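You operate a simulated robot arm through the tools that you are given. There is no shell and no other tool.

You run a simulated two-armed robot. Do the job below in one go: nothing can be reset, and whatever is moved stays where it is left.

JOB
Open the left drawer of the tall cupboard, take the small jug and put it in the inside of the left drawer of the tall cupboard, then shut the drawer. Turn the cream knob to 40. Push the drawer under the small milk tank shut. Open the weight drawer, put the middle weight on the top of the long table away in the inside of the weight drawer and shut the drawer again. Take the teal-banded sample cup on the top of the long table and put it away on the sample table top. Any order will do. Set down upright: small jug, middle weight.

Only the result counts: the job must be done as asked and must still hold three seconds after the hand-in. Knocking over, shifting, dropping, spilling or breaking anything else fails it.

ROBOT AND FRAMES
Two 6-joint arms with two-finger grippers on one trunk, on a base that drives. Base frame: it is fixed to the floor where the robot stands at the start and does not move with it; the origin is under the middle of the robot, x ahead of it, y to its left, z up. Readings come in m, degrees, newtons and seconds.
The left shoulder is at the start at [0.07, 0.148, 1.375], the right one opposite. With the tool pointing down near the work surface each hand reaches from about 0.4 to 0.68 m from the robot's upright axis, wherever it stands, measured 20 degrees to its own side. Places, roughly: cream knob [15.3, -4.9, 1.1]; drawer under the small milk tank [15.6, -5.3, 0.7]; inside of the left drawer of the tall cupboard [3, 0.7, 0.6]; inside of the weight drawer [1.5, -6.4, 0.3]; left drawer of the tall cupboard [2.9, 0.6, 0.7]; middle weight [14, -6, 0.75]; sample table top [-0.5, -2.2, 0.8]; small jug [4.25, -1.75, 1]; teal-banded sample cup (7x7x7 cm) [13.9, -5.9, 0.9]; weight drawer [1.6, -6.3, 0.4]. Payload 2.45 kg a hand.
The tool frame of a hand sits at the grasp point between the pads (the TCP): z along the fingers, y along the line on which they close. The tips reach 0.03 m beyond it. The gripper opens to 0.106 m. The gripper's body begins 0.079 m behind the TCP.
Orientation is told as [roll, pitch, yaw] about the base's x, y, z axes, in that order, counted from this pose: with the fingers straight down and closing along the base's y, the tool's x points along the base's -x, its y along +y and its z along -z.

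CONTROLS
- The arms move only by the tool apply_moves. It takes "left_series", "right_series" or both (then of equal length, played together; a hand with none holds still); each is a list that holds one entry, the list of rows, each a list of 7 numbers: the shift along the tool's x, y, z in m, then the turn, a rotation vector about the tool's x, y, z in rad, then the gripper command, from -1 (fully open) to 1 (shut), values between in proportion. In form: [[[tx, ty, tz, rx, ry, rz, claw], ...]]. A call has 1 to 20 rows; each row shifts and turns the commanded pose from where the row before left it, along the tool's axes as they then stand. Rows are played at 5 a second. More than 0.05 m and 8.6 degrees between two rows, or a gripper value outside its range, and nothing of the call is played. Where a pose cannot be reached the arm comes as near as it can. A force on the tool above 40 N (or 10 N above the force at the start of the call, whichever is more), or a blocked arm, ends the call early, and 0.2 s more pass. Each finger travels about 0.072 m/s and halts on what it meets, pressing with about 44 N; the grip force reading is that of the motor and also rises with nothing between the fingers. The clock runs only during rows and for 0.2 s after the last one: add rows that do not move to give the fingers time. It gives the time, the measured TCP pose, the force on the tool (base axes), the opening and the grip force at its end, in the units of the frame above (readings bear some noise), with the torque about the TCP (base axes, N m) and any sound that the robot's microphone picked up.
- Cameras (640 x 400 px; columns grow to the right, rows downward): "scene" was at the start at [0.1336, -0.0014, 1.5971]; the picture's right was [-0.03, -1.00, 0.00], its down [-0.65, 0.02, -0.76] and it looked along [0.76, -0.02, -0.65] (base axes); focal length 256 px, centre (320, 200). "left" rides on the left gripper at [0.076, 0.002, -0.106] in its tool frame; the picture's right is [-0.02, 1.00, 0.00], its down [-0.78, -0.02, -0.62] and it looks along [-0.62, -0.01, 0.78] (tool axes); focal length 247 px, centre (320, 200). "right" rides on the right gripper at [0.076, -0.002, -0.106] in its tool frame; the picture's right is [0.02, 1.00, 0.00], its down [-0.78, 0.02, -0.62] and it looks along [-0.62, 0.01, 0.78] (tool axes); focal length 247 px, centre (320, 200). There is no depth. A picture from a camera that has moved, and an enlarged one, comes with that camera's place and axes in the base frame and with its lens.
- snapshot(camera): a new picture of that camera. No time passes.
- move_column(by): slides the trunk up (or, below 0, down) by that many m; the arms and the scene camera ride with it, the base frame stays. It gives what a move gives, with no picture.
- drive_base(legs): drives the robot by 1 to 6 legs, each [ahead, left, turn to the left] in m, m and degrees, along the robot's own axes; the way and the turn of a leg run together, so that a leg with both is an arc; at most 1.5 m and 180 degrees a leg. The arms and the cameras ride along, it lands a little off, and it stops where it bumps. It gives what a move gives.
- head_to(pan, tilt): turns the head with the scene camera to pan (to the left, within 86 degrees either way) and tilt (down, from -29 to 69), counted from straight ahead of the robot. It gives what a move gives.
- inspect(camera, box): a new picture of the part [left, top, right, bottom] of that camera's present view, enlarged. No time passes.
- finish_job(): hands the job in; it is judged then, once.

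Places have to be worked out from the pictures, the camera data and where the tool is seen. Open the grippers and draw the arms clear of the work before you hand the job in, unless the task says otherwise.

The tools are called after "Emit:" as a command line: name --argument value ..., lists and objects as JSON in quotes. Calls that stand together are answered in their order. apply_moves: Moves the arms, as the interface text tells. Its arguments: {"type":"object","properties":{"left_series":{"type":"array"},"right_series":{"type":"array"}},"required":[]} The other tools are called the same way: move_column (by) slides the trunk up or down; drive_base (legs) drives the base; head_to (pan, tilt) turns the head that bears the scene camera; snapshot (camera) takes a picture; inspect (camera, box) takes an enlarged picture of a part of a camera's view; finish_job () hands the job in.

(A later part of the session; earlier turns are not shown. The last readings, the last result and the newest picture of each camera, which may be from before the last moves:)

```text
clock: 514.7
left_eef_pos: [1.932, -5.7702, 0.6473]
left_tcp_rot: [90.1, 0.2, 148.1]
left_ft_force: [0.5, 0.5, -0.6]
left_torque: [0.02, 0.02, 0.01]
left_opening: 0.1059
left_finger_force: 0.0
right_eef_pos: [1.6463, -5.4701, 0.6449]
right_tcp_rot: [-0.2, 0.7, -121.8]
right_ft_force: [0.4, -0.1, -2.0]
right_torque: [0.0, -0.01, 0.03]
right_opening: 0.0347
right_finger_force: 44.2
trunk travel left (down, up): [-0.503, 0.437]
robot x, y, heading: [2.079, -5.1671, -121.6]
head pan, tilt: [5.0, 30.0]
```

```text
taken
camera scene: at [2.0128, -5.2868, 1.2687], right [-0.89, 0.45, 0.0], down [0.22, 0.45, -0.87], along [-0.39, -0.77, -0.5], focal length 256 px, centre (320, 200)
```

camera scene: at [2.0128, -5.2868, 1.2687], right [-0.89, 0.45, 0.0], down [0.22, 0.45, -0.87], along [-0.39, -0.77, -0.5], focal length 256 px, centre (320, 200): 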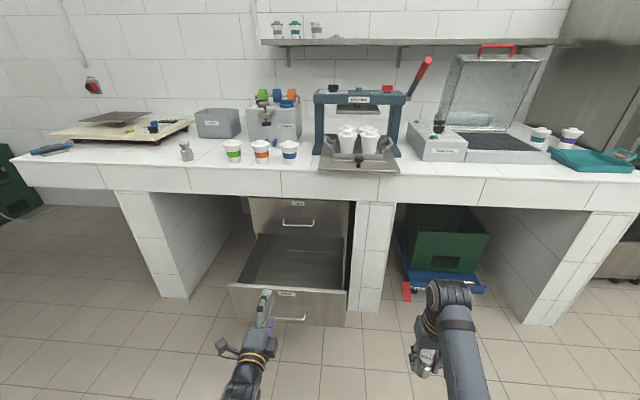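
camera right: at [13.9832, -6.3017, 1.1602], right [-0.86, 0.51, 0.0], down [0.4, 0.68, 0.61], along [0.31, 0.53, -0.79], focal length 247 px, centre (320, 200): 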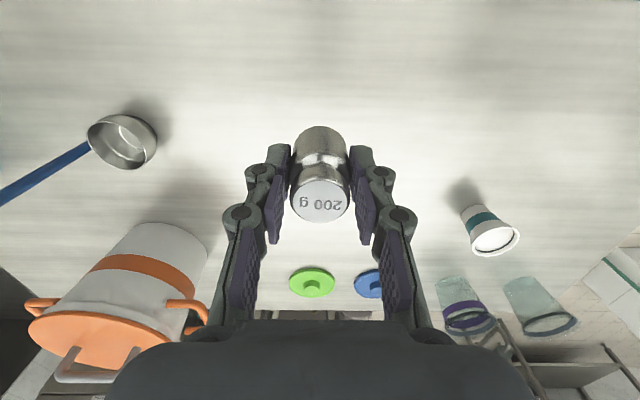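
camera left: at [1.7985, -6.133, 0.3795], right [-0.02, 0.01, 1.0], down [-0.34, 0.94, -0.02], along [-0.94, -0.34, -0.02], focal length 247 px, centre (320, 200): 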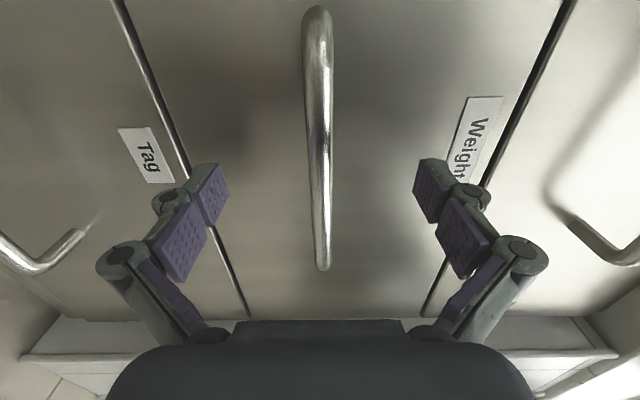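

The drawer stays open. I return the left hand to the down pose and retract it.

Emit:
apply_moves --left_series '[[[0, 0, 0, 0, 0, -0.1428, -1], [0, 0, 0, 0, 0, -0.1428, -1], [0, 0, 0, 0, 0, -0.1428, -1], [0, 0, 0, 0, 0, -0.1428, -1], [0, 0, 0, 0, 0, -0.1428, -1], [0, 0, 0, 0, 0, -0.1428, -1], [0, 0, 0, 0, 0, -0.1428, -1], [0, 0, 0, 0, 0, -0.1428, -1], [0, 0, 0, 0, 0, -0.1428, -1], [0, 0, 0, 0, 0, -0.1428, -1], [0, 0, 0, 0, 0, -0.1428, -1], [0, 0, 0, 0, 0, 0, -1]]]'

Emit:
apply_moves --left_series '[[[0, 0, 0, 0, 0.1428, 0, -1], [0, 0, 0, 0, 0.1428, 0, -1], [0, 0, 0, 0, 0.1428, 0, -1], [0, 0, 0, 0, 0.1428, 0, -1], [0, 0, 0, 0, 0.1428, 0, -1], [0, 0, 0, 0, 0.1428, 0, -1], [0, 0, 0, 0, 0.1428, 0, -1], [0, 0, 0, 0, 0.1428, 0, -1], [0, 0, 0, 0, 0.1428, 0, -1], [0, 0, 0, 0, 0.1428, 0, -1], [0, 0, 0, 0, 0.1428, 0, -1], [0.03, 0, 0, 0, 0, 0, -1], [0.03, 0, 0, 0, 0, 0, -1], [0.03, 0, 0, 0, 0, 0, -1], [0, 0, 0, 0, 0, 0, -1]]]'

Emit:
drive_base --legs '[[0, 0.4, 0]]'

Emit:
head_to --pan -10 --tilt 45

Emit:
snapshot --camera "scene"

Emit:
snapshot --camera "right"

```text
clock: 517.3
left_eef_pos: [1.9327, -5.7718, 0.6478]
left_tcp_rot: [144.9, -89.8, 93.2]
left_ft_force: [-0.1, -0.6, 0.9]
left_torque: [0.0, 0.01, -0.03]
left_opening: 0.1058
left_finger_force: 0.0
right_eef_pos: [1.6465, -5.4689, 0.6448]
right_tcp_rot: [0.0, 0.5, -121.8]
right_ft_force: [0.1, 0.0, -2.9]
right_torque: [0.0, 0.0, 0.02]
right_opening: 0.0347
right_finger_force: 43.5
trunk travel left (down, up): [-0.503, 0.437]
robot x, y, heading: [2.082, -5.1654, -121.7]
head pan, tilt: [5.0, 30.0]
```

```text
clock: 520.5
left_eef_pos: [1.9796, -5.6967, 0.6475]
left_tcp_rot: [0.2, -0.1, -122.0]
left_ft_force: [-0.9, -0.3, 0.1]
left_torque: [0.03, 0.0, 0.03]
left_opening: 0.1059
left_finger_force: 0.0
right_eef_pos: [1.6467, -5.4704, 0.6453]
right_tcp_rot: [-0.1, 0.6, -121.8]
right_ft_force: [-0.2, -0.6, -1.2]
right_torque: [0.02, -0.02, 0.02]
right_opening: 0.0346
right_finger_force: 44.5
trunk travel left (down, up): [-0.503, 0.437]
robot x, y, heading: [2.0825, -5.1673, -121.7]
head pan, tilt: [5.0, 30.0]
```

```text
clock: 523.0
left_eef_pos: [2.324, -5.9097, 0.6489]
left_tcp_rot: [0.1, -0.2, -122.2]
left_ft_force: [0.8, -0.2, 0.1]
left_torque: [0.02, -0.01, -0.02]
left_opening: 0.106
left_finger_force: 0.1
right_eef_pos: [1.9928, -5.6821, 0.6456]
right_tcp_rot: [-0.1, 0.6, -121.8]
right_ft_force: [0.6, -0.6, -1.8]
right_torque: [0.01, 0.03, 0.04]
right_opening: 0.0344
right_finger_force: 43.7
trunk travel left (down, up): [-0.503, 0.437]
robot x, y, heading: [2.4232, -5.3759, -121.8]
head pan, tilt: [5.0, 30.0]
```

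```text
clock: 523.8
left_eef_pos: [2.3247, -5.908, 0.6485]
left_tcp_rot: [0.2, 0.0, -122.1]
left_ft_force: [0.7, -0.5, 0.2]
left_torque: [0.01, -0.02, -0.01]
left_opening: 0.106
left_finger_force: 0.0
right_eef_pos: [1.9904, -5.6827, 0.6447]
right_tcp_rot: [-0.1, 0.6, -121.9]
right_ft_force: [-0.3, 0.3, -1.7]
right_torque: [0.03, 0.0, 0.02]
right_opening: 0.035
right_finger_force: 44.0
trunk travel left (down, up): [-0.503, 0.437]
robot x, y, heading: [2.4263, -5.3771, -122.0]
head pan, tilt: [-10.0, 45.0]
```

```text
taken
camera scene: at [2.3438, -5.4797, 1.2462], right [-0.75, 0.67, 0.0], down [0.47, 0.53, -0.71], along [-0.47, -0.53, -0.71], focal length 256 px, centre (320, 200)
```

scene: 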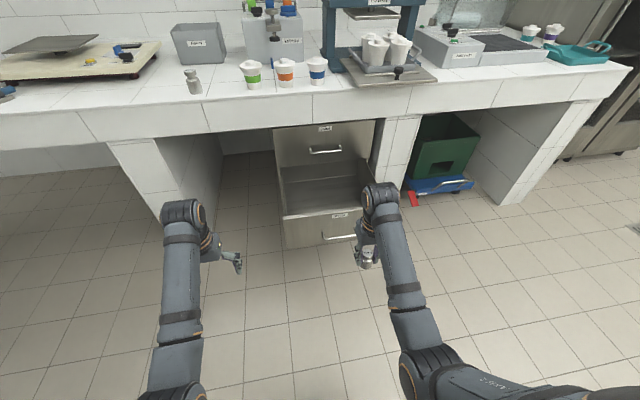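

```text
taken
camera right: at [2.0285, -5.6179, 0.7512], right [0.86, -0.51, 0.0], down [-0.4, -0.68, 0.61], along [-0.31, -0.53, -0.79], focal length 247 px, centre (320, 200)
```

right: 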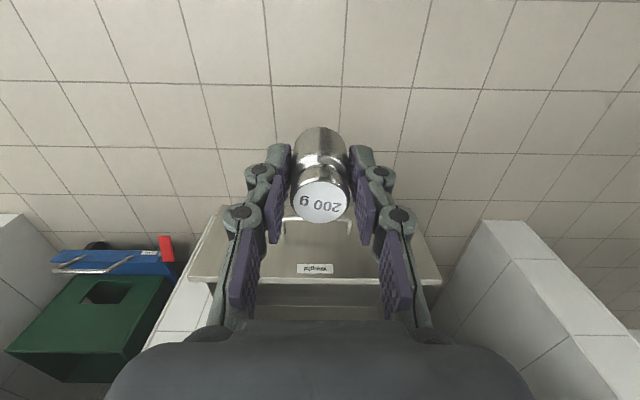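

The right hand is laterally centred on the drawer. I drive ahead 0.4 m so the weight comes over the open drawer, still well above the panel.

Emit:
drive_base --legs '[[0.3, 0, 0.2]]'

Emit:
snapshot --camera "right"

Emit:
snapshot --camera "scene"

```text
clock: 525.8
left_eef_pos: [2.1693, -6.1625, 0.6476]
left_tcp_rot: [0.2, -0.1, -121.9]
left_ft_force: [0.4, -0.3, 0.5]
left_torque: [0.02, -0.04, 0.02]
left_opening: 0.1059
left_finger_force: 0.1
right_eef_pos: [1.8369, -5.9355, 0.6444]
right_tcp_rot: [-0.1, 0.6, -121.7]
right_ft_force: [-0.6, 0.5, -2.2]
right_torque: [0.01, 0.03, 0.03]
right_opening: 0.0346
right_finger_force: 43.6
trunk travel left (down, up): [-0.503, 0.437]
robot x, y, heading: [2.269, -5.6267, -121.6]
head pan, tilt: [-10.0, 45.0]
```

```text
taken
camera right: at [1.8728, -5.8713, 0.7508], right [0.86, -0.51, 0.0], down [-0.4, -0.68, 0.61], along [-0.31, -0.53, -0.79], focal length 247 px, centre (320, 200)
```

right: 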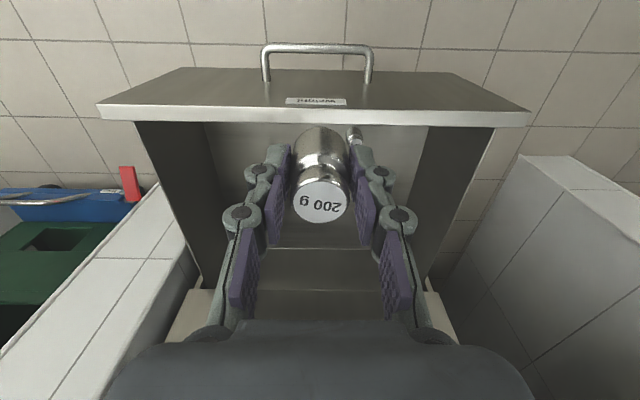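

```text
taken
camera scene: at [2.1876, -5.7327, 1.246], right [-0.75, 0.66, 0.0], down [0.47, 0.53, -0.71], along [-0.47, -0.53, -0.71], focal length 256 px, centre (320, 200)
```

scene: 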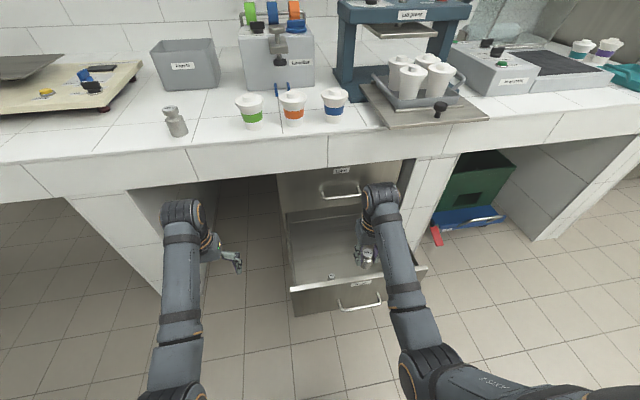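

There is another small weight near the front inside the drawer. I zoom in to locate it.

Emit:
inspect --camera "scene" --box '[270, 180, 440, 320]'

Emit:
inspect --camera "right" --box '[120, 60, 520, 310]'

```text
2.86 times, centred on (355, 250) of scene
camera zoom: at [2.1876, -5.7327, 1.246], right [-0.75, 0.66, 0.0], down [0.47, 0.53, -0.71], along [-0.47, -0.53, -0.71], focal length 731 px, centre (220, 57)
```

zoom: 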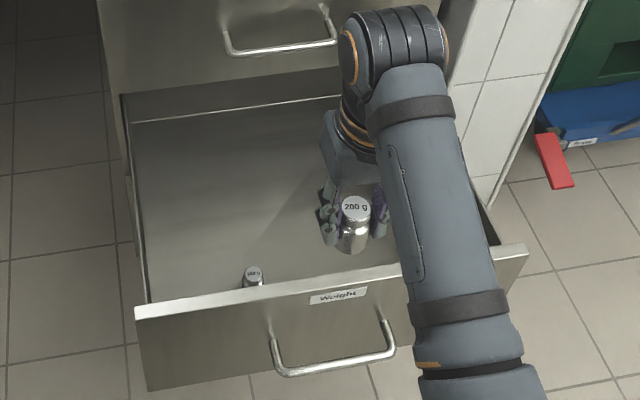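

```text
1.60 times, centred on (320, 185) of right
camera zoom: at [1.8728, -5.8713, 0.7508], right [0.86, -0.51, 0.0], down [-0.4, -0.68, 0.61], along [-0.31, -0.53, -0.79], focal length 395 px, centre (320, 224)
```

zoom: 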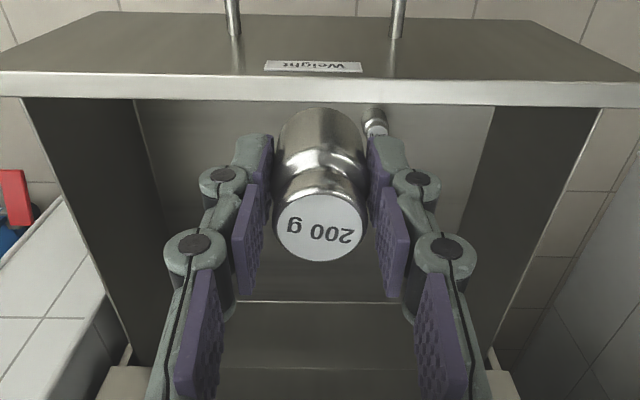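

The small weight lies at about u'=4.74, v'=-4.21 (left of centre). I'll set ours to the right of it (u'≈4.60, v'≈-4.27). I shift the base ahead and right.

Emit:
drive_base --legs '[[0.11, -0.075, 0]]'

Emit:
apply_moves --right_series '[[[-0.02, 0, 0.01, 0, 0, 0, 1], [-0.02, 0, 0.02, 0, 0, 0, 1], [-0.02, 0, 0.02, 0, 0, 0, 1], [0, 0, 0, 0, 0, 0, 1]]]'

Emit:
snapshot --camera "right"

Emit:
snapshot --camera "scene"

```text
clock: 527.1
left_eef_pos: [2.0464, -6.2156, 0.649]
left_tcp_rot: [0.2, 0.0, -121.8]
left_ft_force: [-1.1, 0.0, 0.2]
left_torque: [0.04, -0.01, 0.01]
left_opening: 0.106
left_finger_force: 0.0
right_eef_pos: [1.7135, -5.989, 0.6435]
right_tcp_rot: [-0.1, 0.6, -121.6]
right_ft_force: [-2.0, 0.4, -2.3]
right_torque: [0.03, -0.04, -0.03]
right_opening: 0.0343
right_finger_force: 43.7
trunk travel left (down, up): [-0.503, 0.437]
robot x, y, heading: [2.1481, -5.6848, -121.6]
head pan, tilt: [-10.0, 45.0]
```

```text
clock: 528.1
left_eef_pos: [2.0474, -6.2151, 0.6486]
left_tcp_rot: [0.2, -0.3, -121.9]
left_ft_force: [0.5, 1.1, 0.1]
left_torque: [0.03, 0.01, -0.01]
left_opening: 0.1059
left_finger_force: 0.0
right_eef_pos: [1.6823, -6.0392, 0.5951]
right_tcp_rot: [-0.1, 0.5, -121.7]
right_ft_force: [0.3, -0.5, -1.5]
right_torque: [-0.01, -0.01, 0.0]
right_opening: 0.0345
right_finger_force: 43.9
trunk travel left (down, up): [-0.503, 0.437]
robot x, y, heading: [2.1451, -5.6834, -121.8]
head pan, tilt: [-10.0, 45.0]
```

```text
taken
camera right: at [1.7205, -5.9746, 0.7014], right [0.86, -0.51, 0.0], down [-0.4, -0.68, 0.61], along [-0.31, -0.53, -0.79], focal length 247 px, centre (320, 200)
```

right: 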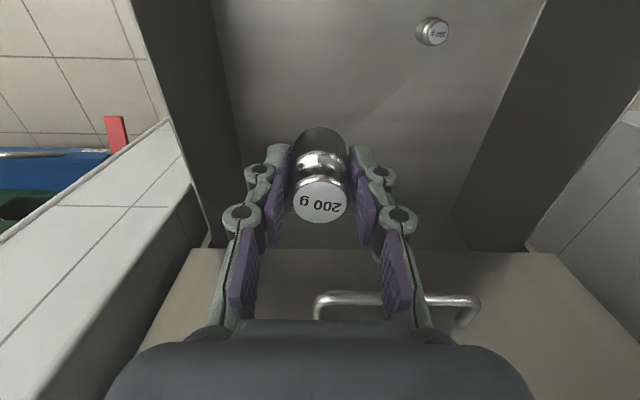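

```text
taken
camera scene: at [2.0667, -5.7855, 1.2462], right [-0.75, 0.66, 0.0], down [0.47, 0.53, -0.71], along [-0.47, -0.53, -0.71], focal length 256 px, centre (320, 200)
```

scene: 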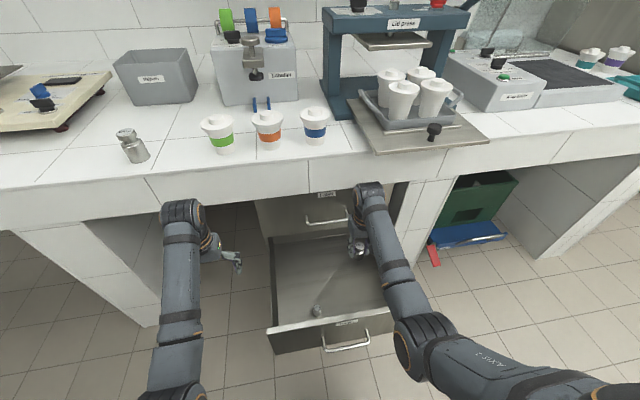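

The weight hangs over u'=4.598, v'=-4.264, clear of the small weight and the upper drawer's handle. I lower the right arm 0.15 m into the drawer.

Emit:
apply_moves --right_series '[[[0, 0, 0.025, 0, 0, 0, 1], [0, 0, 0.025, 0, 0, 0, 1], [0, 0, 0.025, 0, 0, 0, 1], [0, 0, 0.025, 0, 0, 0, 1], [0, 0, 0.025, 0, 0, 0, 1], [0, 0, 0.025, 0, 0, 0, 1], [0, 0, 0, 0, 0, 0, 1]]]'

Emit:
snapshot --camera "right"

Emit:
snapshot --camera "scene"

```text
clock: 529.7
left_eef_pos: [2.047, -6.2145, 0.6486]
left_tcp_rot: [0.2, -0.2, -121.9]
left_ft_force: [0.8, 0.4, 0.0]
left_torque: [0.0, 0.02, 0.01]
left_opening: 0.1058
left_finger_force: 0.0
right_eef_pos: [1.6848, -6.0377, 0.4443]
right_tcp_rot: [-0.1, 0.4, -121.7]
right_ft_force: [0.4, 0.8, -2.4]
right_torque: [0.02, 0.03, 0.02]
right_opening: 0.0346
right_finger_force: 43.8
trunk travel left (down, up): [-0.503, 0.437]
robot x, y, heading: [2.1469, -5.6809, -121.6]
head pan, tilt: [-10.0, 45.0]
```

```text
taken
camera right: at [1.7219, -5.9738, 0.55], right [0.86, -0.51, 0.0], down [-0.4, -0.68, 0.61], along [-0.31, -0.53, -0.79], focal length 247 px, centre (320, 200)
```

right: 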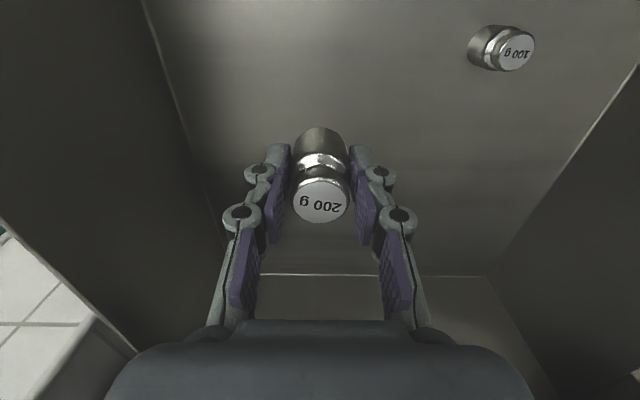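

```text
taken
camera scene: at [2.0666, -5.7856, 1.2462], right [-0.75, 0.66, 0.0], down [0.47, 0.53, -0.71], along [-0.47, -0.53, -0.71], focal length 256 px, centre (320, 200)
```

scene: 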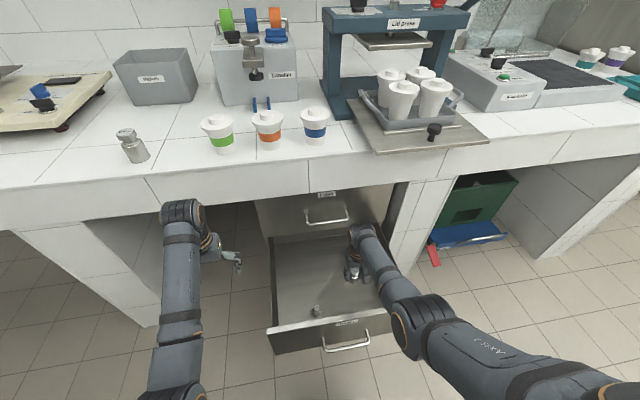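

Clear so far. I lower the column 0.06 m, then in small steps until the weight touches the drawer floor.

Emit:
move_column --by -0.055

Emit:
snapshot --camera "right"

Emit:
move_column --by -0.015

Emit:
move_column --by -0.007

```text
clock: 530.6
left_eef_pos: [2.0482, -6.215, 0.5938]
left_tcp_rot: [0.2, -0.2, -121.9]
left_ft_force: [-0.2, 0.1, 0.7]
left_torque: [-0.02, 0.02, -0.02]
left_opening: 0.1059
left_finger_force: 0.1
right_eef_pos: [1.6837, -6.0375, 0.3883]
right_tcp_rot: [-0.1, 0.6, -121.7]
right_ft_force: [0.7, -0.9, -2.2]
right_torque: [-0.03, 0.0, -0.01]
right_opening: 0.0346
right_finger_force: 44.3
trunk travel left (down, up): [-0.448, 0.492]
robot x, y, heading: [2.1493, -5.683, -121.5]
head pan, tilt: [-10.0, 45.0]
```

```text
taken
camera right: at [1.7219, -5.9737, 0.4953], right [0.86, -0.51, 0.0], down [-0.4, -0.68, 0.61], along [-0.31, -0.53, -0.79], focal length 247 px, centre (320, 200)
```

right: 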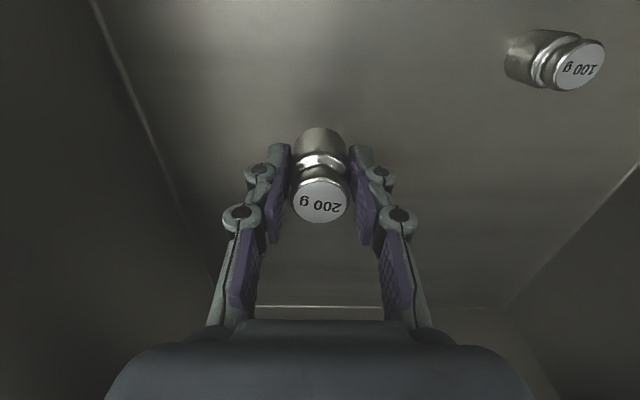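

```text
clock: 531.3
left_eef_pos: [2.0471, -6.2148, 0.578]
left_tcp_rot: [0.2, -0.1, -121.9]
left_ft_force: [-0.3, 0.6, -0.3]
left_torque: [-0.04, 0.02, 0.01]
left_opening: 0.106
left_finger_force: 0.1
right_eef_pos: [1.6851, -6.0377, 0.374]
right_tcp_rot: [-0.1, 0.6, -121.7]
right_ft_force: [-0.8, -0.3, -1.0]
right_torque: [0.03, -0.01, 0.02]
right_opening: 0.0345
right_finger_force: 44.6
trunk travel left (down, up): [-0.433, 0.507]
robot x, y, heading: [2.1497, -5.68, -121.8]
head pan, tilt: [-10.0, 45.0]
```

```text
clock: 531.8
left_eef_pos: [2.0479, -6.2161, 0.5721]
left_tcp_rot: [0.2, -0.2, -121.9]
left_ft_force: [-0.4, 0.0, 0.8]
left_torque: [0.03, -0.02, 0.0]
left_opening: 0.1061
left_finger_force: 0.1
right_eef_pos: [1.6854, -6.0385, 0.3666]
right_tcp_rot: [-0.1, 0.6, -121.8]
right_ft_force: [0.3, 0.8, -1.6]
right_torque: [-0.01, 0.0, 0.0]
right_opening: 0.0349
right_finger_force: 44.3
trunk travel left (down, up): [-0.426, 0.514]
robot x, y, heading: [2.1481, -5.6825, -121.5]
head pan, tilt: [-10.0, 45.0]
```

Still hanging free; I go on in ~5 mm steps.

Emit:
move_column --by -0.006

Emit:
move_column --by -0.006

Emit:
move_column --by -0.005

Emit:
snapshot --camera "right"

```text
clock: 532.4
left_eef_pos: [2.0476, -6.2143, 0.5663]
left_tcp_rot: [0.2, -0.1, -121.9]
left_ft_force: [0.2, 0.0, 0.7]
left_torque: [0.02, -0.01, -0.01]
left_opening: 0.1059
left_finger_force: 0.0
right_eef_pos: [1.6845, -6.0384, 0.3615]
right_tcp_rot: [-0.2, 0.5, -121.8]
right_ft_force: [1.2, 0.5, -2.4]
right_torque: [0.04, -0.02, 0.02]
right_opening: 0.0346
right_finger_force: 43.9
trunk travel left (down, up): [-0.42, 0.52]
robot x, y, heading: [2.147, -5.6803, -121.6]
head pan, tilt: [-10.0, 45.0]
```

```text
clock: 532.9
left_eef_pos: [2.0488, -6.2169, 0.5579]
left_tcp_rot: [0.3, -0.1, -121.9]
left_ft_force: [0.3, 0.3, -0.5]
left_torque: [0.01, 0.04, -0.01]
left_opening: 0.1061
left_finger_force: 0.1
right_eef_pos: [1.6844, -6.0381, 0.3543]
right_tcp_rot: [0.0, 0.6, -121.7]
right_ft_force: [0.3, 0.2, -2.2]
right_torque: [0.01, 0.01, 0.02]
right_opening: 0.0346
right_finger_force: 44.3
trunk travel left (down, up): [-0.414, 0.526]
robot x, y, heading: [2.146, -5.6843, -121.6]
head pan, tilt: [-10.0, 45.0]
```

```text
clock: 533.5
left_eef_pos: [2.0478, -6.2164, 0.555]
left_tcp_rot: [0.3, -0.1, -121.9]
left_ft_force: [-0.1, -1.1, -0.3]
left_torque: [0.0, 0.01, -0.01]
left_opening: 0.1059
left_finger_force: 0.0
right_eef_pos: [1.6852, -6.0394, 0.3506]
right_tcp_rot: [-0.2, 0.6, -121.7]
right_ft_force: [-0.1, 0.8, -1.7]
right_torque: [-0.01, -0.01, 0.01]
right_opening: 0.0346
right_finger_force: 44.3
trunk travel left (down, up): [-0.409, 0.531]
robot x, y, heading: [2.1474, -5.6838, -121.4]
head pan, tilt: [-10.0, 45.0]
```

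```text
taken
camera right: at [1.7219, -5.9738, 0.4562], right [0.86, -0.51, 0.0], down [-0.4, -0.68, 0.61], along [-0.31, -0.53, -0.79], focal length 247 px, centre (320, 200)
```

right: 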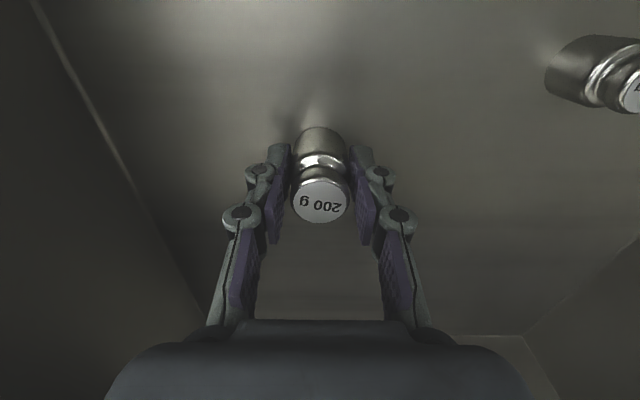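

Close to the floor, no contact yet. I continue.

Emit:
move_column --by -0.006

Emit:
move_column --by -0.005

Emit:
move_column --by -0.005

```text
clock: 534.0
left_eef_pos: [2.0496, -6.2139, 0.5495]
left_tcp_rot: [0.1, -0.3, -121.8]
left_ft_force: [0.6, -0.3, -0.5]
left_torque: [0.01, -0.01, 0.02]
left_opening: 0.1059
left_finger_force: 0.0
right_eef_pos: [1.6838, -6.0395, 0.3484]
right_tcp_rot: [-0.2, -0.1, -121.7]
right_ft_force: [-1.6, 0.8, 26.9]
right_torque: [0.28, -0.24, 0.01]
right_opening: 0.0348
right_finger_force: 43.7
trunk travel left (down, up): [-0.403, 0.537]
robot x, y, heading: [2.1496, -5.6815, -121.6]
head pan, tilt: [-10.0, 45.0]
```

```text
clock: 534.4
left_eef_pos: [2.0484, -6.2155, 0.5474]
left_tcp_rot: [0.2, -0.2, -121.9]
left_ft_force: [0.1, -0.7, -0.6]
left_torque: [0.01, -0.03, 0.02]
left_opening: 0.1059
left_finger_force: 0.1
right_eef_pos: [1.6817, -6.0434, 0.3478]
right_tcp_rot: [-0.2, -0.3, -121.7]
right_ft_force: [0.0, -0.6, 20.1]
right_torque: [0.25, -0.15, 0.01]
right_opening: 0.0347
right_finger_force: 44.4
trunk travel left (down, up): [-0.401, 0.539]
robot x, y, heading: [2.1469, -5.6839, -121.5]
head pan, tilt: [-10.0, 45.0]
stopped: the force on the tool passed its limit at 43 N (the readings are from after the stop); the commanded pose is now the measured one
```

```text
clock: 534.9
left_eef_pos: [2.0478, -6.2145, 0.5426]
left_tcp_rot: [0.1, -0.3, -121.9]
left_ft_force: [-0.5, 0.2, -0.8]
left_torque: [0.03, -0.01, 0.01]
left_opening: 0.1059
left_finger_force: 0.1
right_eef_pos: [1.6779, -6.0472, 0.3478]
right_tcp_rot: [-0.1, -0.8, -121.6]
right_ft_force: [-0.1, -1.3, 20.1]
right_torque: [0.26, -0.06, 0.02]
right_opening: 0.0346
right_finger_force: 43.7
trunk travel left (down, up): [-0.397, 0.543]
robot x, y, heading: [2.1468, -5.684, -121.7]
head pan, tilt: [-10.0, 45.0]
stopped: the force on the tool passed its limit at 43 N (the readings are from after the stop); the commanded pose is now the measured one
```

The weight stands on the floor (20 N). I ease up 8 mm and open the right gripper moderately.

Emit:
move_column --by 0.006

Emit:
apply_moves --right_series '[[[0, 0, 0, 0, 0, 0, 0.3], [0, 0, 0, 0, 0, 0, 0], [0, 0, 0, 0, 0, 0, -0.3], [0, 0, 0, 0, 0, 0, -0.5], [0, 0, 0, 0, 0, 0, -0.5], [0, 0, 0, 0, 0, 0, -0.5]]]'

Emit:
snapshot --camera "right"

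```text
clock: 535.4
left_eef_pos: [2.0489, -6.2143, 0.5478]
left_tcp_rot: [0.2, -0.2, -121.9]
left_ft_force: [-0.3, 0.1, -0.4]
left_torque: [-0.01, 0.01, 0.0]
left_opening: 0.1059
left_finger_force: 0.1
right_eef_pos: [1.6818, -6.0431, 0.3498]
right_tcp_rot: [-0.1, 0.0, -121.7]
right_ft_force: [-1.0, 0.3, -2.5]
right_torque: [0.0, -0.06, -0.03]
right_opening: 0.0347
right_finger_force: 43.9
trunk travel left (down, up): [-0.403, 0.537]
robot x, y, heading: [2.1474, -5.6862, -121.8]
head pan, tilt: [-10.0, 45.0]
```

```text
clock: 536.8
left_eef_pos: [2.0475, -6.2151, 0.5481]
left_tcp_rot: [0.3, -0.1, -122.0]
left_ft_force: [-0.2, 0.9, -1.3]
left_torque: [-0.03, -0.02, 0.02]
left_opening: 0.106
left_finger_force: 0.1
right_eef_pos: [1.6803, -6.0429, 0.3493]
right_tcp_rot: [-0.2, -0.3, -121.8]
right_ft_force: [-0.5, -0.8, -0.4]
right_torque: [0.01, -0.02, 0.0]
right_opening: 0.0795
right_finger_force: 0.0
trunk travel left (down, up): [-0.403, 0.537]
robot x, y, heading: [2.1492, -5.6829, -121.6]
head pan, tilt: [-10.0, 45.0]
```

```text
taken
camera right: at [1.7188, -5.9783, 0.455], right [0.86, -0.51, 0.0], down [-0.39, -0.67, 0.63], along [-0.32, -0.54, -0.78], focal length 247 px, centre (320, 200)
```

right: 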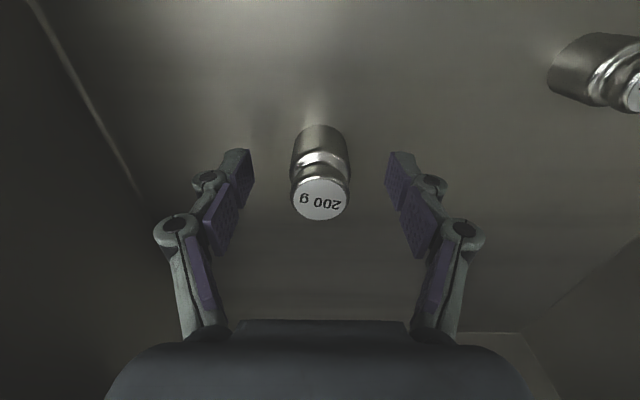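

The weight stands upright and free. I raise the hand straight up by the column, then the arm.

Emit:
move_column --by 0.2

Emit:
snapshot --camera "right"

Emit:
apply_moves --right_series '[[[0, 0, -0.03, 0, 0, 0, -0.5], [0, 0, -0.03, 0, 0, 0, -0.5], [0, 0, -0.03, 0, 0, 0, -0.5], [0, 0, -0.03, 0, 0, 0, -0.5], [0, 0, 0, 0, 0, 0, -0.5]]]'

Emit:
snapshot --camera "scene"

```text
clock: 539.0
left_eef_pos: [2.0483, -6.2154, 0.7489]
left_tcp_rot: [0.3, -0.1, -121.9]
left_ft_force: [0.3, -0.9, -0.8]
left_torque: [-0.06, 0.01, 0.01]
left_opening: 0.1059
left_finger_force: 0.0
right_eef_pos: [1.6802, -6.0443, 0.549]
right_tcp_rot: [-0.1, -0.3, -121.7]
right_ft_force: [0.0, 0.5, -0.5]
right_torque: [0.0, 0.02, 0.02]
right_opening: 0.0794
right_finger_force: 0.0
trunk travel left (down, up): [-0.603, 0.337]
robot x, y, heading: [2.15, -5.6837, -121.5]
head pan, tilt: [-10.0, 45.0]
```

```text
taken
camera right: at [1.7187, -5.9784, 0.6549], right [0.86, -0.51, 0.0], down [-0.39, -0.67, 0.62], along [-0.32, -0.54, -0.78], focal length 247 px, centre (320, 200)
```

right: 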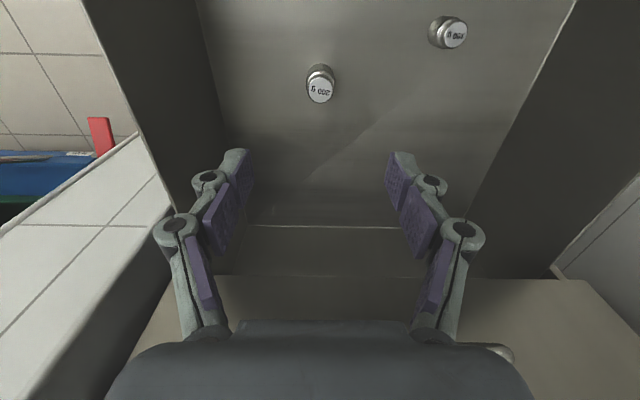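

```text
clock: 540.2
left_eef_pos: [2.0467, -6.2154, 0.748]
left_tcp_rot: [0.2, 0.0, -121.8]
left_ft_force: [0.4, -1.2, -0.4]
left_torque: [0.02, 0.0, 0.03]
left_opening: 0.106
left_finger_force: 0.0
right_eef_pos: [1.6798, -6.0433, 0.6697]
right_tcp_rot: [-0.1, -0.2, -121.8]
right_ft_force: [-0.4, -0.3, -0.2]
right_torque: [0.03, 0.02, 0.01]
right_opening: 0.0795
right_finger_force: 0.1
trunk travel left (down, up): [-0.603, 0.337]
robot x, y, heading: [2.1454, -5.6834, -121.6]
head pan, tilt: [-10.0, 45.0]
```

```text
taken
camera scene: at [2.0664, -5.7858, 1.3459], right [-0.75, 0.66, 0.0], down [0.47, 0.53, -0.71], along [-0.47, -0.53, -0.71], focal length 256 px, centre (320, 200)
```

scene: 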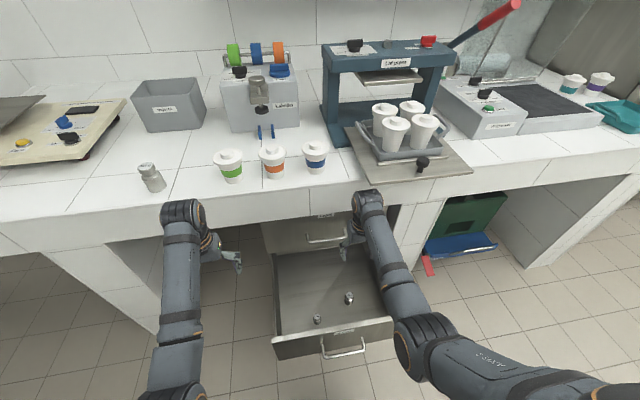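

Both weights stand upright in the drawer. I back the base off and line the right hand up with the panel's right part to push it shut.

Emit:
drive_base --legs '[[-0.23, 0, 0], [0, -0.075, 0]]'

Emit:
apply_moves --right_series '[[[0.02, 0, 0.025, 0, 0, 0, 0], [0.02, 0, 0.025, 0, 0, 0, 1], [0.02, 0, 0.025, 0, 0, 0, 1], [0, 0, 0.025, 0, 0, 0, 1], [0, 0, 0, 0, -0.131, 0, 1], [0, 0, 0, 0, -0.131, 0, 1], [0, 0, 0, 0, -0.131, 0, 1], [0, 0, 0, 0, -0.131, 0, 1], [0, 0, 0, 0, -0.131, 0, 1], [0, 0, 0, 0, -0.131, 0, 1], [0, 0, 0, 0, 0, 0, 1]]]'

Emit:
snapshot --camera "scene"

Emit:
snapshot --camera "right"

```text
clock: 542.5
left_eef_pos: [2.1041, -5.9827, 0.7483]
left_tcp_rot: [0.2, -0.3, -121.9]
left_ft_force: [0.0, 0.3, 0.1]
left_torque: [-0.01, 0.0, -0.01]
left_opening: 0.1061
left_finger_force: 0.0
right_eef_pos: [1.7379, -5.8102, 0.6686]
right_tcp_rot: [-0.1, -0.4, -121.7]
right_ft_force: [-0.5, 0.8, 0.2]
right_torque: [-0.04, 0.02, 0.01]
right_opening: 0.0797
right_finger_force: 0.0
trunk travel left (down, up): [-0.603, 0.337]
robot x, y, heading: [2.2019, -5.4492, -121.4]
head pan, tilt: [-10.0, 45.0]
```

```text
clock: 544.9
left_eef_pos: [2.1043, -5.9831, 0.7486]
left_tcp_rot: [0.2, -0.1, -121.9]
left_ft_force: [0.1, 0.2, 0.3]
left_torque: [-0.03, -0.01, 0.0]
left_opening: 0.1059
left_finger_force: 0.0
right_eef_pos: [1.77, -5.7604, 0.5682]
right_tcp_rot: [-0.1, -45.5, -121.6]
right_ft_force: [-0.1, 0.2, -0.4]
right_torque: [0.03, 0.0, -0.04]
right_opening: 0.0
right_finger_force: 28.3
trunk travel left (down, up): [-0.603, 0.337]
robot x, y, heading: [2.2057, -5.4501, -121.8]
head pan, tilt: [-10.0, 45.0]
```

```text
taken
camera scene: at [2.1236, -5.553, 1.3459], right [-0.75, 0.66, 0.0], down [0.47, 0.53, -0.71], along [-0.47, -0.53, -0.71], focal length 256 px, centre (320, 200)
```

scene: 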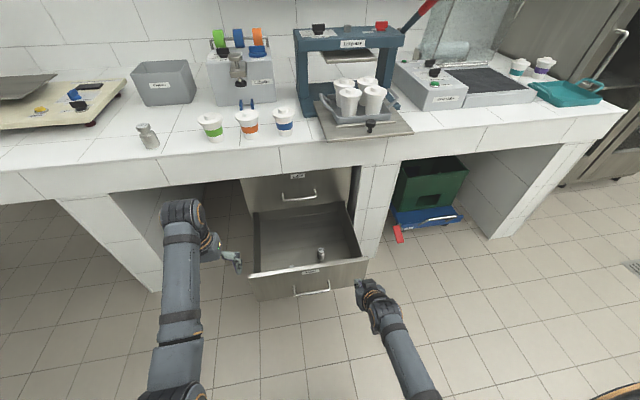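

```text
taken
camera right: at [1.8348, -5.6491, 0.5879], right [0.86, -0.51, -0.02], down [-0.04, -0.1, 0.99], along [-0.51, -0.85, -0.11], focal length 247 px, centre (320, 200)
```

right: 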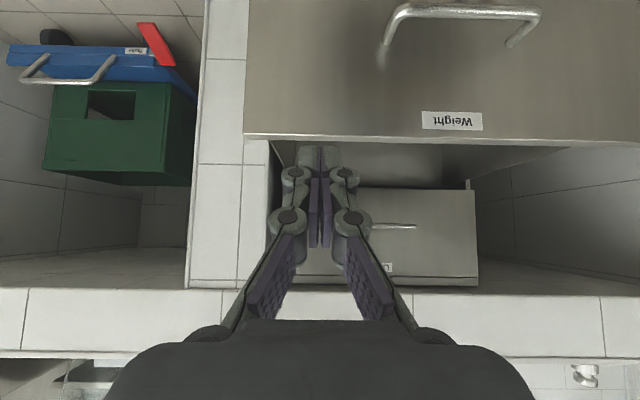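

The fingers are aimed right of the handle. I lower the column 0.175 m to panel mid-height and push slowly with the arm.

Emit:
move_column --by -0.175

Emit:
snapshot --camera "right"

Emit:
apply_moves --right_series '[[[-0.0106, 0, 0.0106, 0, 0, 0, 1], [-0.0106, 0, 0.0106, 0, 0, 0, 1], [-0.0106, 0, 0.0106, 0, 0, 0, 1], [-0.0106, 0, 0.0106, 0, 0, 0, 1], [-0.0106, 0, 0.0106, 0, 0, 0, 1], [-0.0106, 0, 0.0106, 0, 0, 0, 1], [-0.0071, 0, 0.0071, 0, 0, 0, 1], [-0.0071, 0, 0.0071, 0, 0, 0, 1], [-0.0071, 0, 0.0071, 0, 0, 0, 1], [-0.0071, 0, 0.0071, 0, 0, 0, 1]]]'

Emit:
snapshot --camera "scene"

```text
clock: 546.9
left_eef_pos: [2.1053, -5.9815, 0.5724]
left_tcp_rot: [0.3, -0.2, -121.9]
left_ft_force: [-0.6, 0.4, 0.3]
left_torque: [-0.04, 0.03, 0.02]
left_opening: 0.1061
left_finger_force: 0.0
right_eef_pos: [1.7701, -5.7596, 0.3935]
right_tcp_rot: [-0.1, -45.4, -121.5]
right_ft_force: [0.3, -0.4, -0.3]
right_torque: [-0.01, 0.02, 0.0]
right_opening: 0.0
right_finger_force: 28.7
trunk travel left (down, up): [-0.428, 0.512]
robot x, y, heading: [2.2035, -5.4505, -121.8]
head pan, tilt: [-10.0, 45.0]
```

```text
taken
camera right: at [1.8348, -5.649, 0.4132], right [0.86, -0.51, -0.02], down [-0.04, -0.1, 0.99], along [-0.51, -0.85, -0.11], focal length 247 px, centre (320, 200)
```

right: 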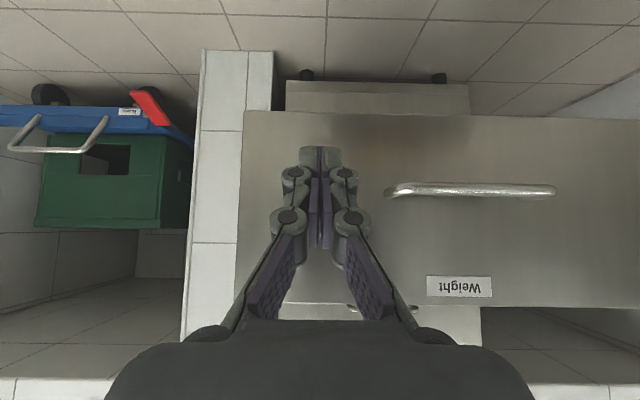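

```text
clock: 549.1
left_eef_pos: [2.1043, -5.9827, 0.5732]
left_tcp_rot: [0.2, -0.1, -121.9]
left_ft_force: [-0.3, 0.0, 0.0]
left_torque: [-0.01, 0.01, 0.02]
left_opening: 0.1059
left_finger_force: 0.0
right_eef_pos: [1.7006, -5.8713, 0.3941]
right_tcp_rot: [-0.1, -45.4, -121.6]
right_ft_force: [-1.0, 0.5, -0.7]
right_torque: [-0.01, 0.01, -0.01]
right_opening: 0.0
right_finger_force: 28.8
trunk travel left (down, up): [-0.428, 0.512]
robot x, y, heading: [2.2067, -5.4513, -121.3]
head pan, tilt: [-10.0, 45.0]
```

```text
taken
camera scene: at [2.1237, -5.5528, 1.1709], right [-0.75, 0.66, 0.0], down [0.47, 0.53, -0.71], along [-0.47, -0.53, -0.71], focal length 256 px, centre (320, 200)
```

scene: 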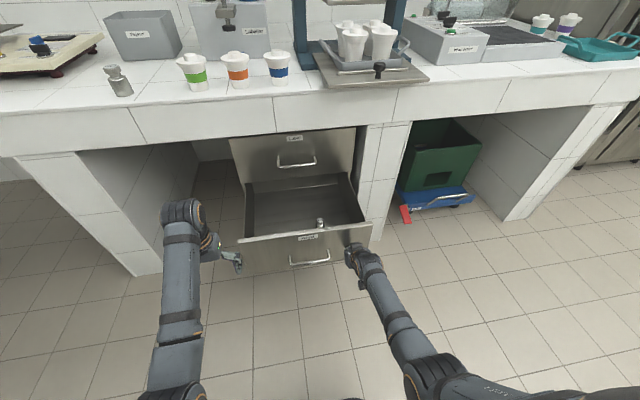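

Contact with the panel. I push on with the arm 0.07 m at a gentle pace.

Emit:
apply_moves --right_series '[[[-0.0057, 0, 0.0057, 0, 0, 0, 1], [-0.0057, 0, 0.0057, 0, 0, 0, 1], [-0.0071, 0, 0.0071, 0, 0, 0, 1], [-0.0071, 0, 0.0071, 0, 0, 0, 1], [-0.0071, 0, 0.0071, 0, 0, 0, 1], [-0.0071, 0, 0.0071, 0, 0, 0, 1], [-0.0071, 0, 0.0071, 0, 0, 0, 1], [-0.0057, 0, 0.0057, 0, 0, 0, 1]]]'

Emit:
snapshot --camera "scene"

Emit:
snapshot --camera "right"

```text
clock: 550.9
left_eef_pos: [2.1045, -5.9825, 0.5722]
left_tcp_rot: [0.2, 0.0, -122.0]
left_ft_force: [-0.5, 2.0, 0.7]
left_torque: [-0.02, 0.02, -0.02]
left_opening: 0.106
left_finger_force: 0.0
right_eef_pos: [1.6625, -5.9326, 0.3935]
right_tcp_rot: [-0.2, -45.4, -121.6]
right_ft_force: [-0.9, 0.6, 0.5]
right_torque: [0.04, 0.01, -0.02]
right_opening: 0.0
right_finger_force: 28.0
trunk travel left (down, up): [-0.428, 0.512]
robot x, y, heading: [2.209, -5.4496, -121.5]
head pan, tilt: [-10.0, 45.0]
```

```text
taken
camera scene: at [2.1236, -5.5531, 1.1708], right [-0.75, 0.66, 0.0], down [0.47, 0.53, -0.71], along [-0.47, -0.53, -0.71], focal length 256 px, centre (320, 200)
```

scene: 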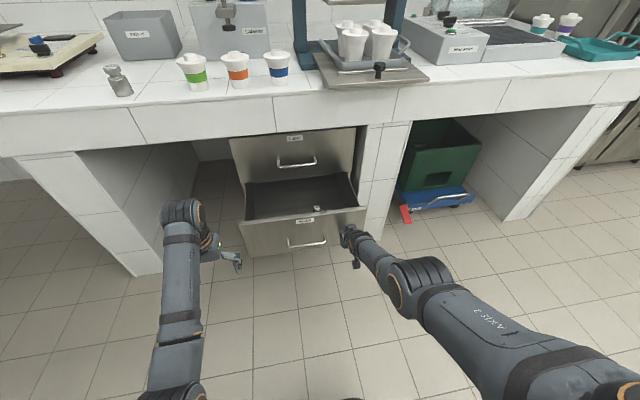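

```text
taken
camera right: at [1.7273, -5.8221, 0.4146], right [0.86, -0.51, -0.02], down [-0.04, -0.1, 0.99], along [-0.51, -0.85, -0.11], focal length 247 px, centre (320, 200)
```

right: 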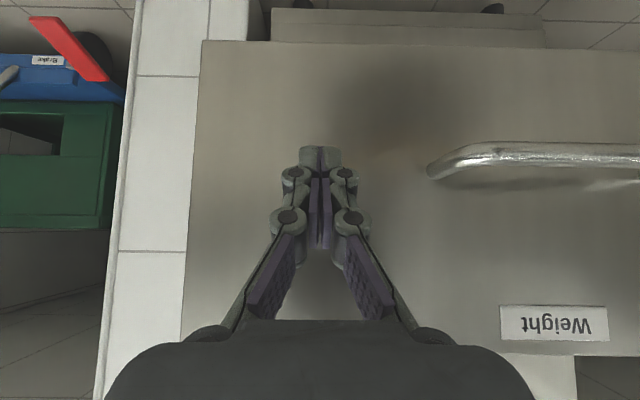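

The weight still stands. I continue the push with short base legs.

Emit:
drive_base --legs '[[0.06, 0, 0]]'

Emit:
snapshot --camera "scene"

Emit:
drive_base --legs '[[0.07, 0, 0]]'

Emit:
snapshot --camera "scene"

```text
clock: 551.9
left_eef_pos: [2.0732, -6.0337, 0.5729]
left_tcp_rot: [0.2, -0.1, -121.8]
left_ft_force: [0.1, -0.7, -0.3]
left_torque: [0.02, 0.0, 0.01]
left_opening: 0.1062
left_finger_force: 0.0
right_eef_pos: [1.6311, -5.9847, 0.394]
right_tcp_rot: [-0.2, -45.2, -121.5]
right_ft_force: [-0.7, 0.4, -0.8]
right_torque: [-0.02, 0.01, 0.02]
right_opening: 0.0
right_finger_force: 28.6
trunk travel left (down, up): [-0.428, 0.512]
robot x, y, heading: [2.1718, -5.5026, -121.6]
head pan, tilt: [-10.0, 45.0]
```

```text
taken
camera scene: at [2.0913, -5.6056, 1.1707], right [-0.75, 0.66, 0.0], down [0.47, 0.53, -0.71], along [-0.47, -0.53, -0.71], focal length 256 px, centre (320, 200)
```

scene: 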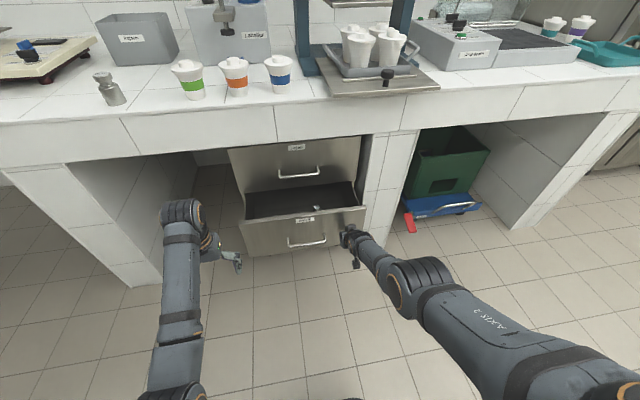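

```text
clock: 552.9
left_eef_pos: [2.0376, -6.0943, 0.573]
left_tcp_rot: [0.3, -0.1, -121.8]
left_ft_force: [-0.1, 0.0, 0.0]
left_torque: [0.04, -0.05, -0.01]
left_opening: 0.1061
left_finger_force: 0.1
right_eef_pos: [1.5941, -6.0444, 0.3939]
right_tcp_rot: [-0.2, -45.3, -121.5]
right_ft_force: [0.0, 0.8, 0.2]
right_torque: [0.02, 0.0, 0.02]
right_opening: 0.0
right_finger_force: 28.3
trunk travel left (down, up): [-0.428, 0.512]
robot x, y, heading: [2.1398, -5.5636, -121.7]
head pan, tilt: [-10.0, 45.0]
```

```text
taken
camera scene: at [2.055, -5.665, 1.1707], right [-0.75, 0.66, 0.0], down [0.47, 0.53, -0.71], along [-0.47, -0.53, -0.71], focal length 256 px, centre (320, 200)
```

scene: 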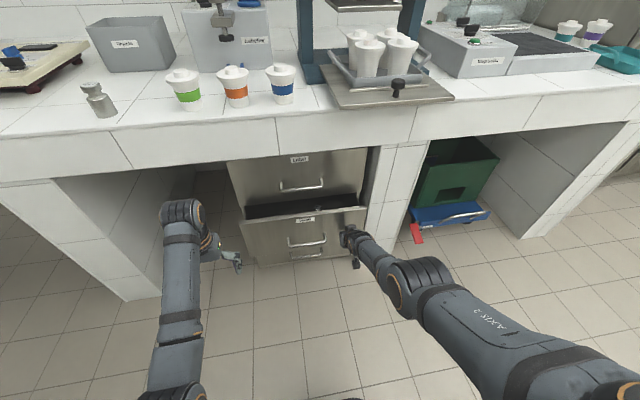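

About 0.11 m remains. I continue with shorter legs.

Emit:
drive_base --legs '[[0.06, 0, 0]]'

Emit:
drive_base --legs '[[0.03, 0, 0]]'

Emit:
snapshot --camera "scene"

Emit:
snapshot --camera "right"

```text
clock: 553.8
left_eef_pos: [2.0062, -6.1446, 0.5724]
left_tcp_rot: [0.1, 0.0, -121.8]
left_ft_force: [0.2, 0.5, 0.6]
left_torque: [0.04, -0.01, 0.0]
left_opening: 0.1062
left_finger_force: 0.1
right_eef_pos: [1.5647, -6.0965, 0.3942]
right_tcp_rot: [-0.1, -45.4, -121.4]
right_ft_force: [-0.2, -0.5, -0.5]
right_torque: [0.01, 0.02, 0.04]
right_opening: 0.0
right_finger_force: 28.9
trunk travel left (down, up): [-0.428, 0.512]
robot x, y, heading: [2.1061, -5.6095, -121.6]
head pan, tilt: [-10.0, 45.0]
```

```text
clock: 554.7
left_eef_pos: [1.991, -6.1696, 0.572]
left_tcp_rot: [0.2, -0.1, -121.8]
left_ft_force: [0.3, 0.7, -0.1]
left_torque: [0.04, 0.03, -0.04]
left_opening: 0.1059
left_finger_force: 0.1
right_eef_pos: [1.551, -6.1172, 0.3913]
right_tcp_rot: [-0.1, -44.8, -121.4]
right_ft_force: [13.6, 17.1, -8.7]
right_torque: [0.44, -0.25, 0.07]
right_opening: 0.0062
right_finger_force: 28.8
trunk travel left (down, up): [-0.428, 0.512]
robot x, y, heading: [2.0919, -5.6401, -121.5]
head pan, tilt: [-10.0, 45.0]
```

```text
taken
camera scene: at [2.0091, -5.7399, 1.1707], right [-0.75, 0.66, 0.0], down [0.47, 0.53, -0.71], along [-0.47, -0.53, -0.71], focal length 256 px, centre (320, 200)
```

scene: 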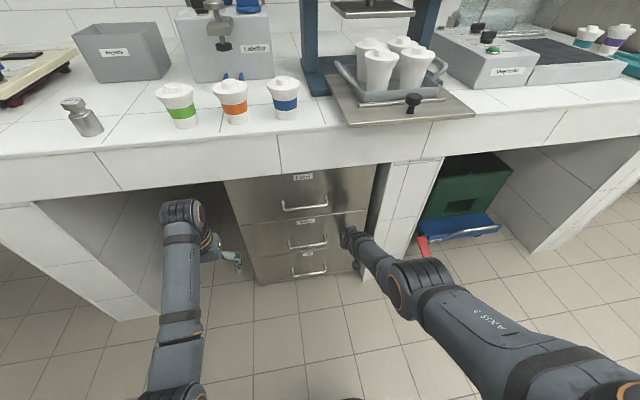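

```text
taken
camera right: at [1.6158, -6.0073, 0.4116], right [0.86, -0.51, -0.02], down [-0.05, -0.11, 0.99], along [-0.51, -0.85, -0.12], focal length 247 px, centre (320, 200)
```

right: 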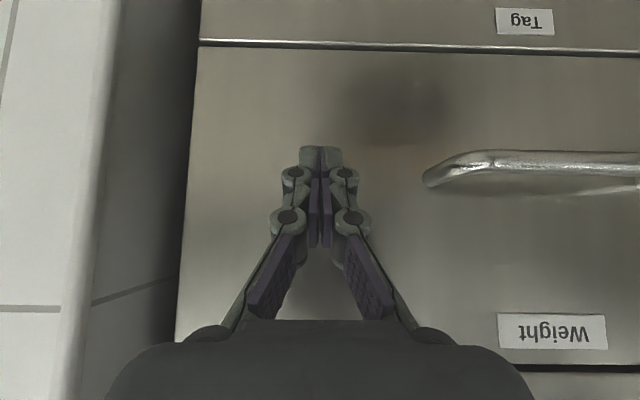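

Force rose to ~22 N: the drawer seems seated. I back off and inspect the flushness.

Emit:
drive_base --legs '[[-0.15, 0, 0]]'

Emit:
inspect --camera "scene" --box '[200, 130, 400, 290]'

Emit:
snapshot --camera "right"

```text
clock: 556.0
left_eef_pos: [2.0704, -6.044, 0.5736]
left_tcp_rot: [0.2, -0.2, -121.6]
left_ft_force: [0.4, -0.5, 0.0]
left_torque: [-0.01, 0.03, 0.03]
left_opening: 0.106
left_finger_force: 0.1
right_eef_pos: [1.6295, -5.9925, 0.391]
right_tcp_rot: [-0.2, -45.0, -121.3]
right_ft_force: [0.3, 0.2, 0.7]
right_torque: [0.03, 0.0, 0.0]
right_opening: 0.0001
right_finger_force: 28.5
trunk travel left (down, up): [-0.428, 0.512]
robot x, y, heading: [2.1622, -5.5108, -121.5]
head pan, tilt: [-10.0, 45.0]
```

```text
2.50 times, centred on (300, 210) of scene
camera zoom: at [2.0869, -5.6134, 1.1711], right [-0.75, 0.66, 0.0], down [0.47, 0.53, -0.71], along [-0.47, -0.53, -0.71], focal length 640 px, centre (370, 175)
```

zoom: 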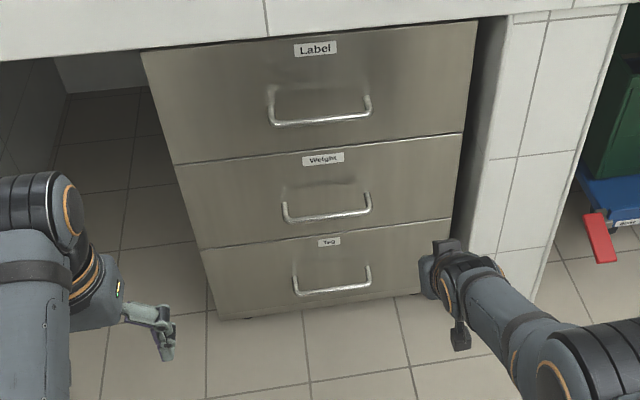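

```text
taken
camera right: at [1.6937, -5.8825, 0.4127], right [0.86, -0.51, -0.02], down [-0.04, -0.11, 0.99], along [-0.51, -0.85, -0.12], focal length 247 px, centre (320, 200)
```

right: 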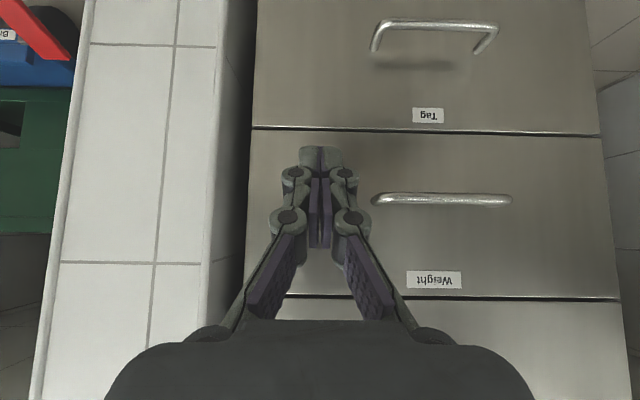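

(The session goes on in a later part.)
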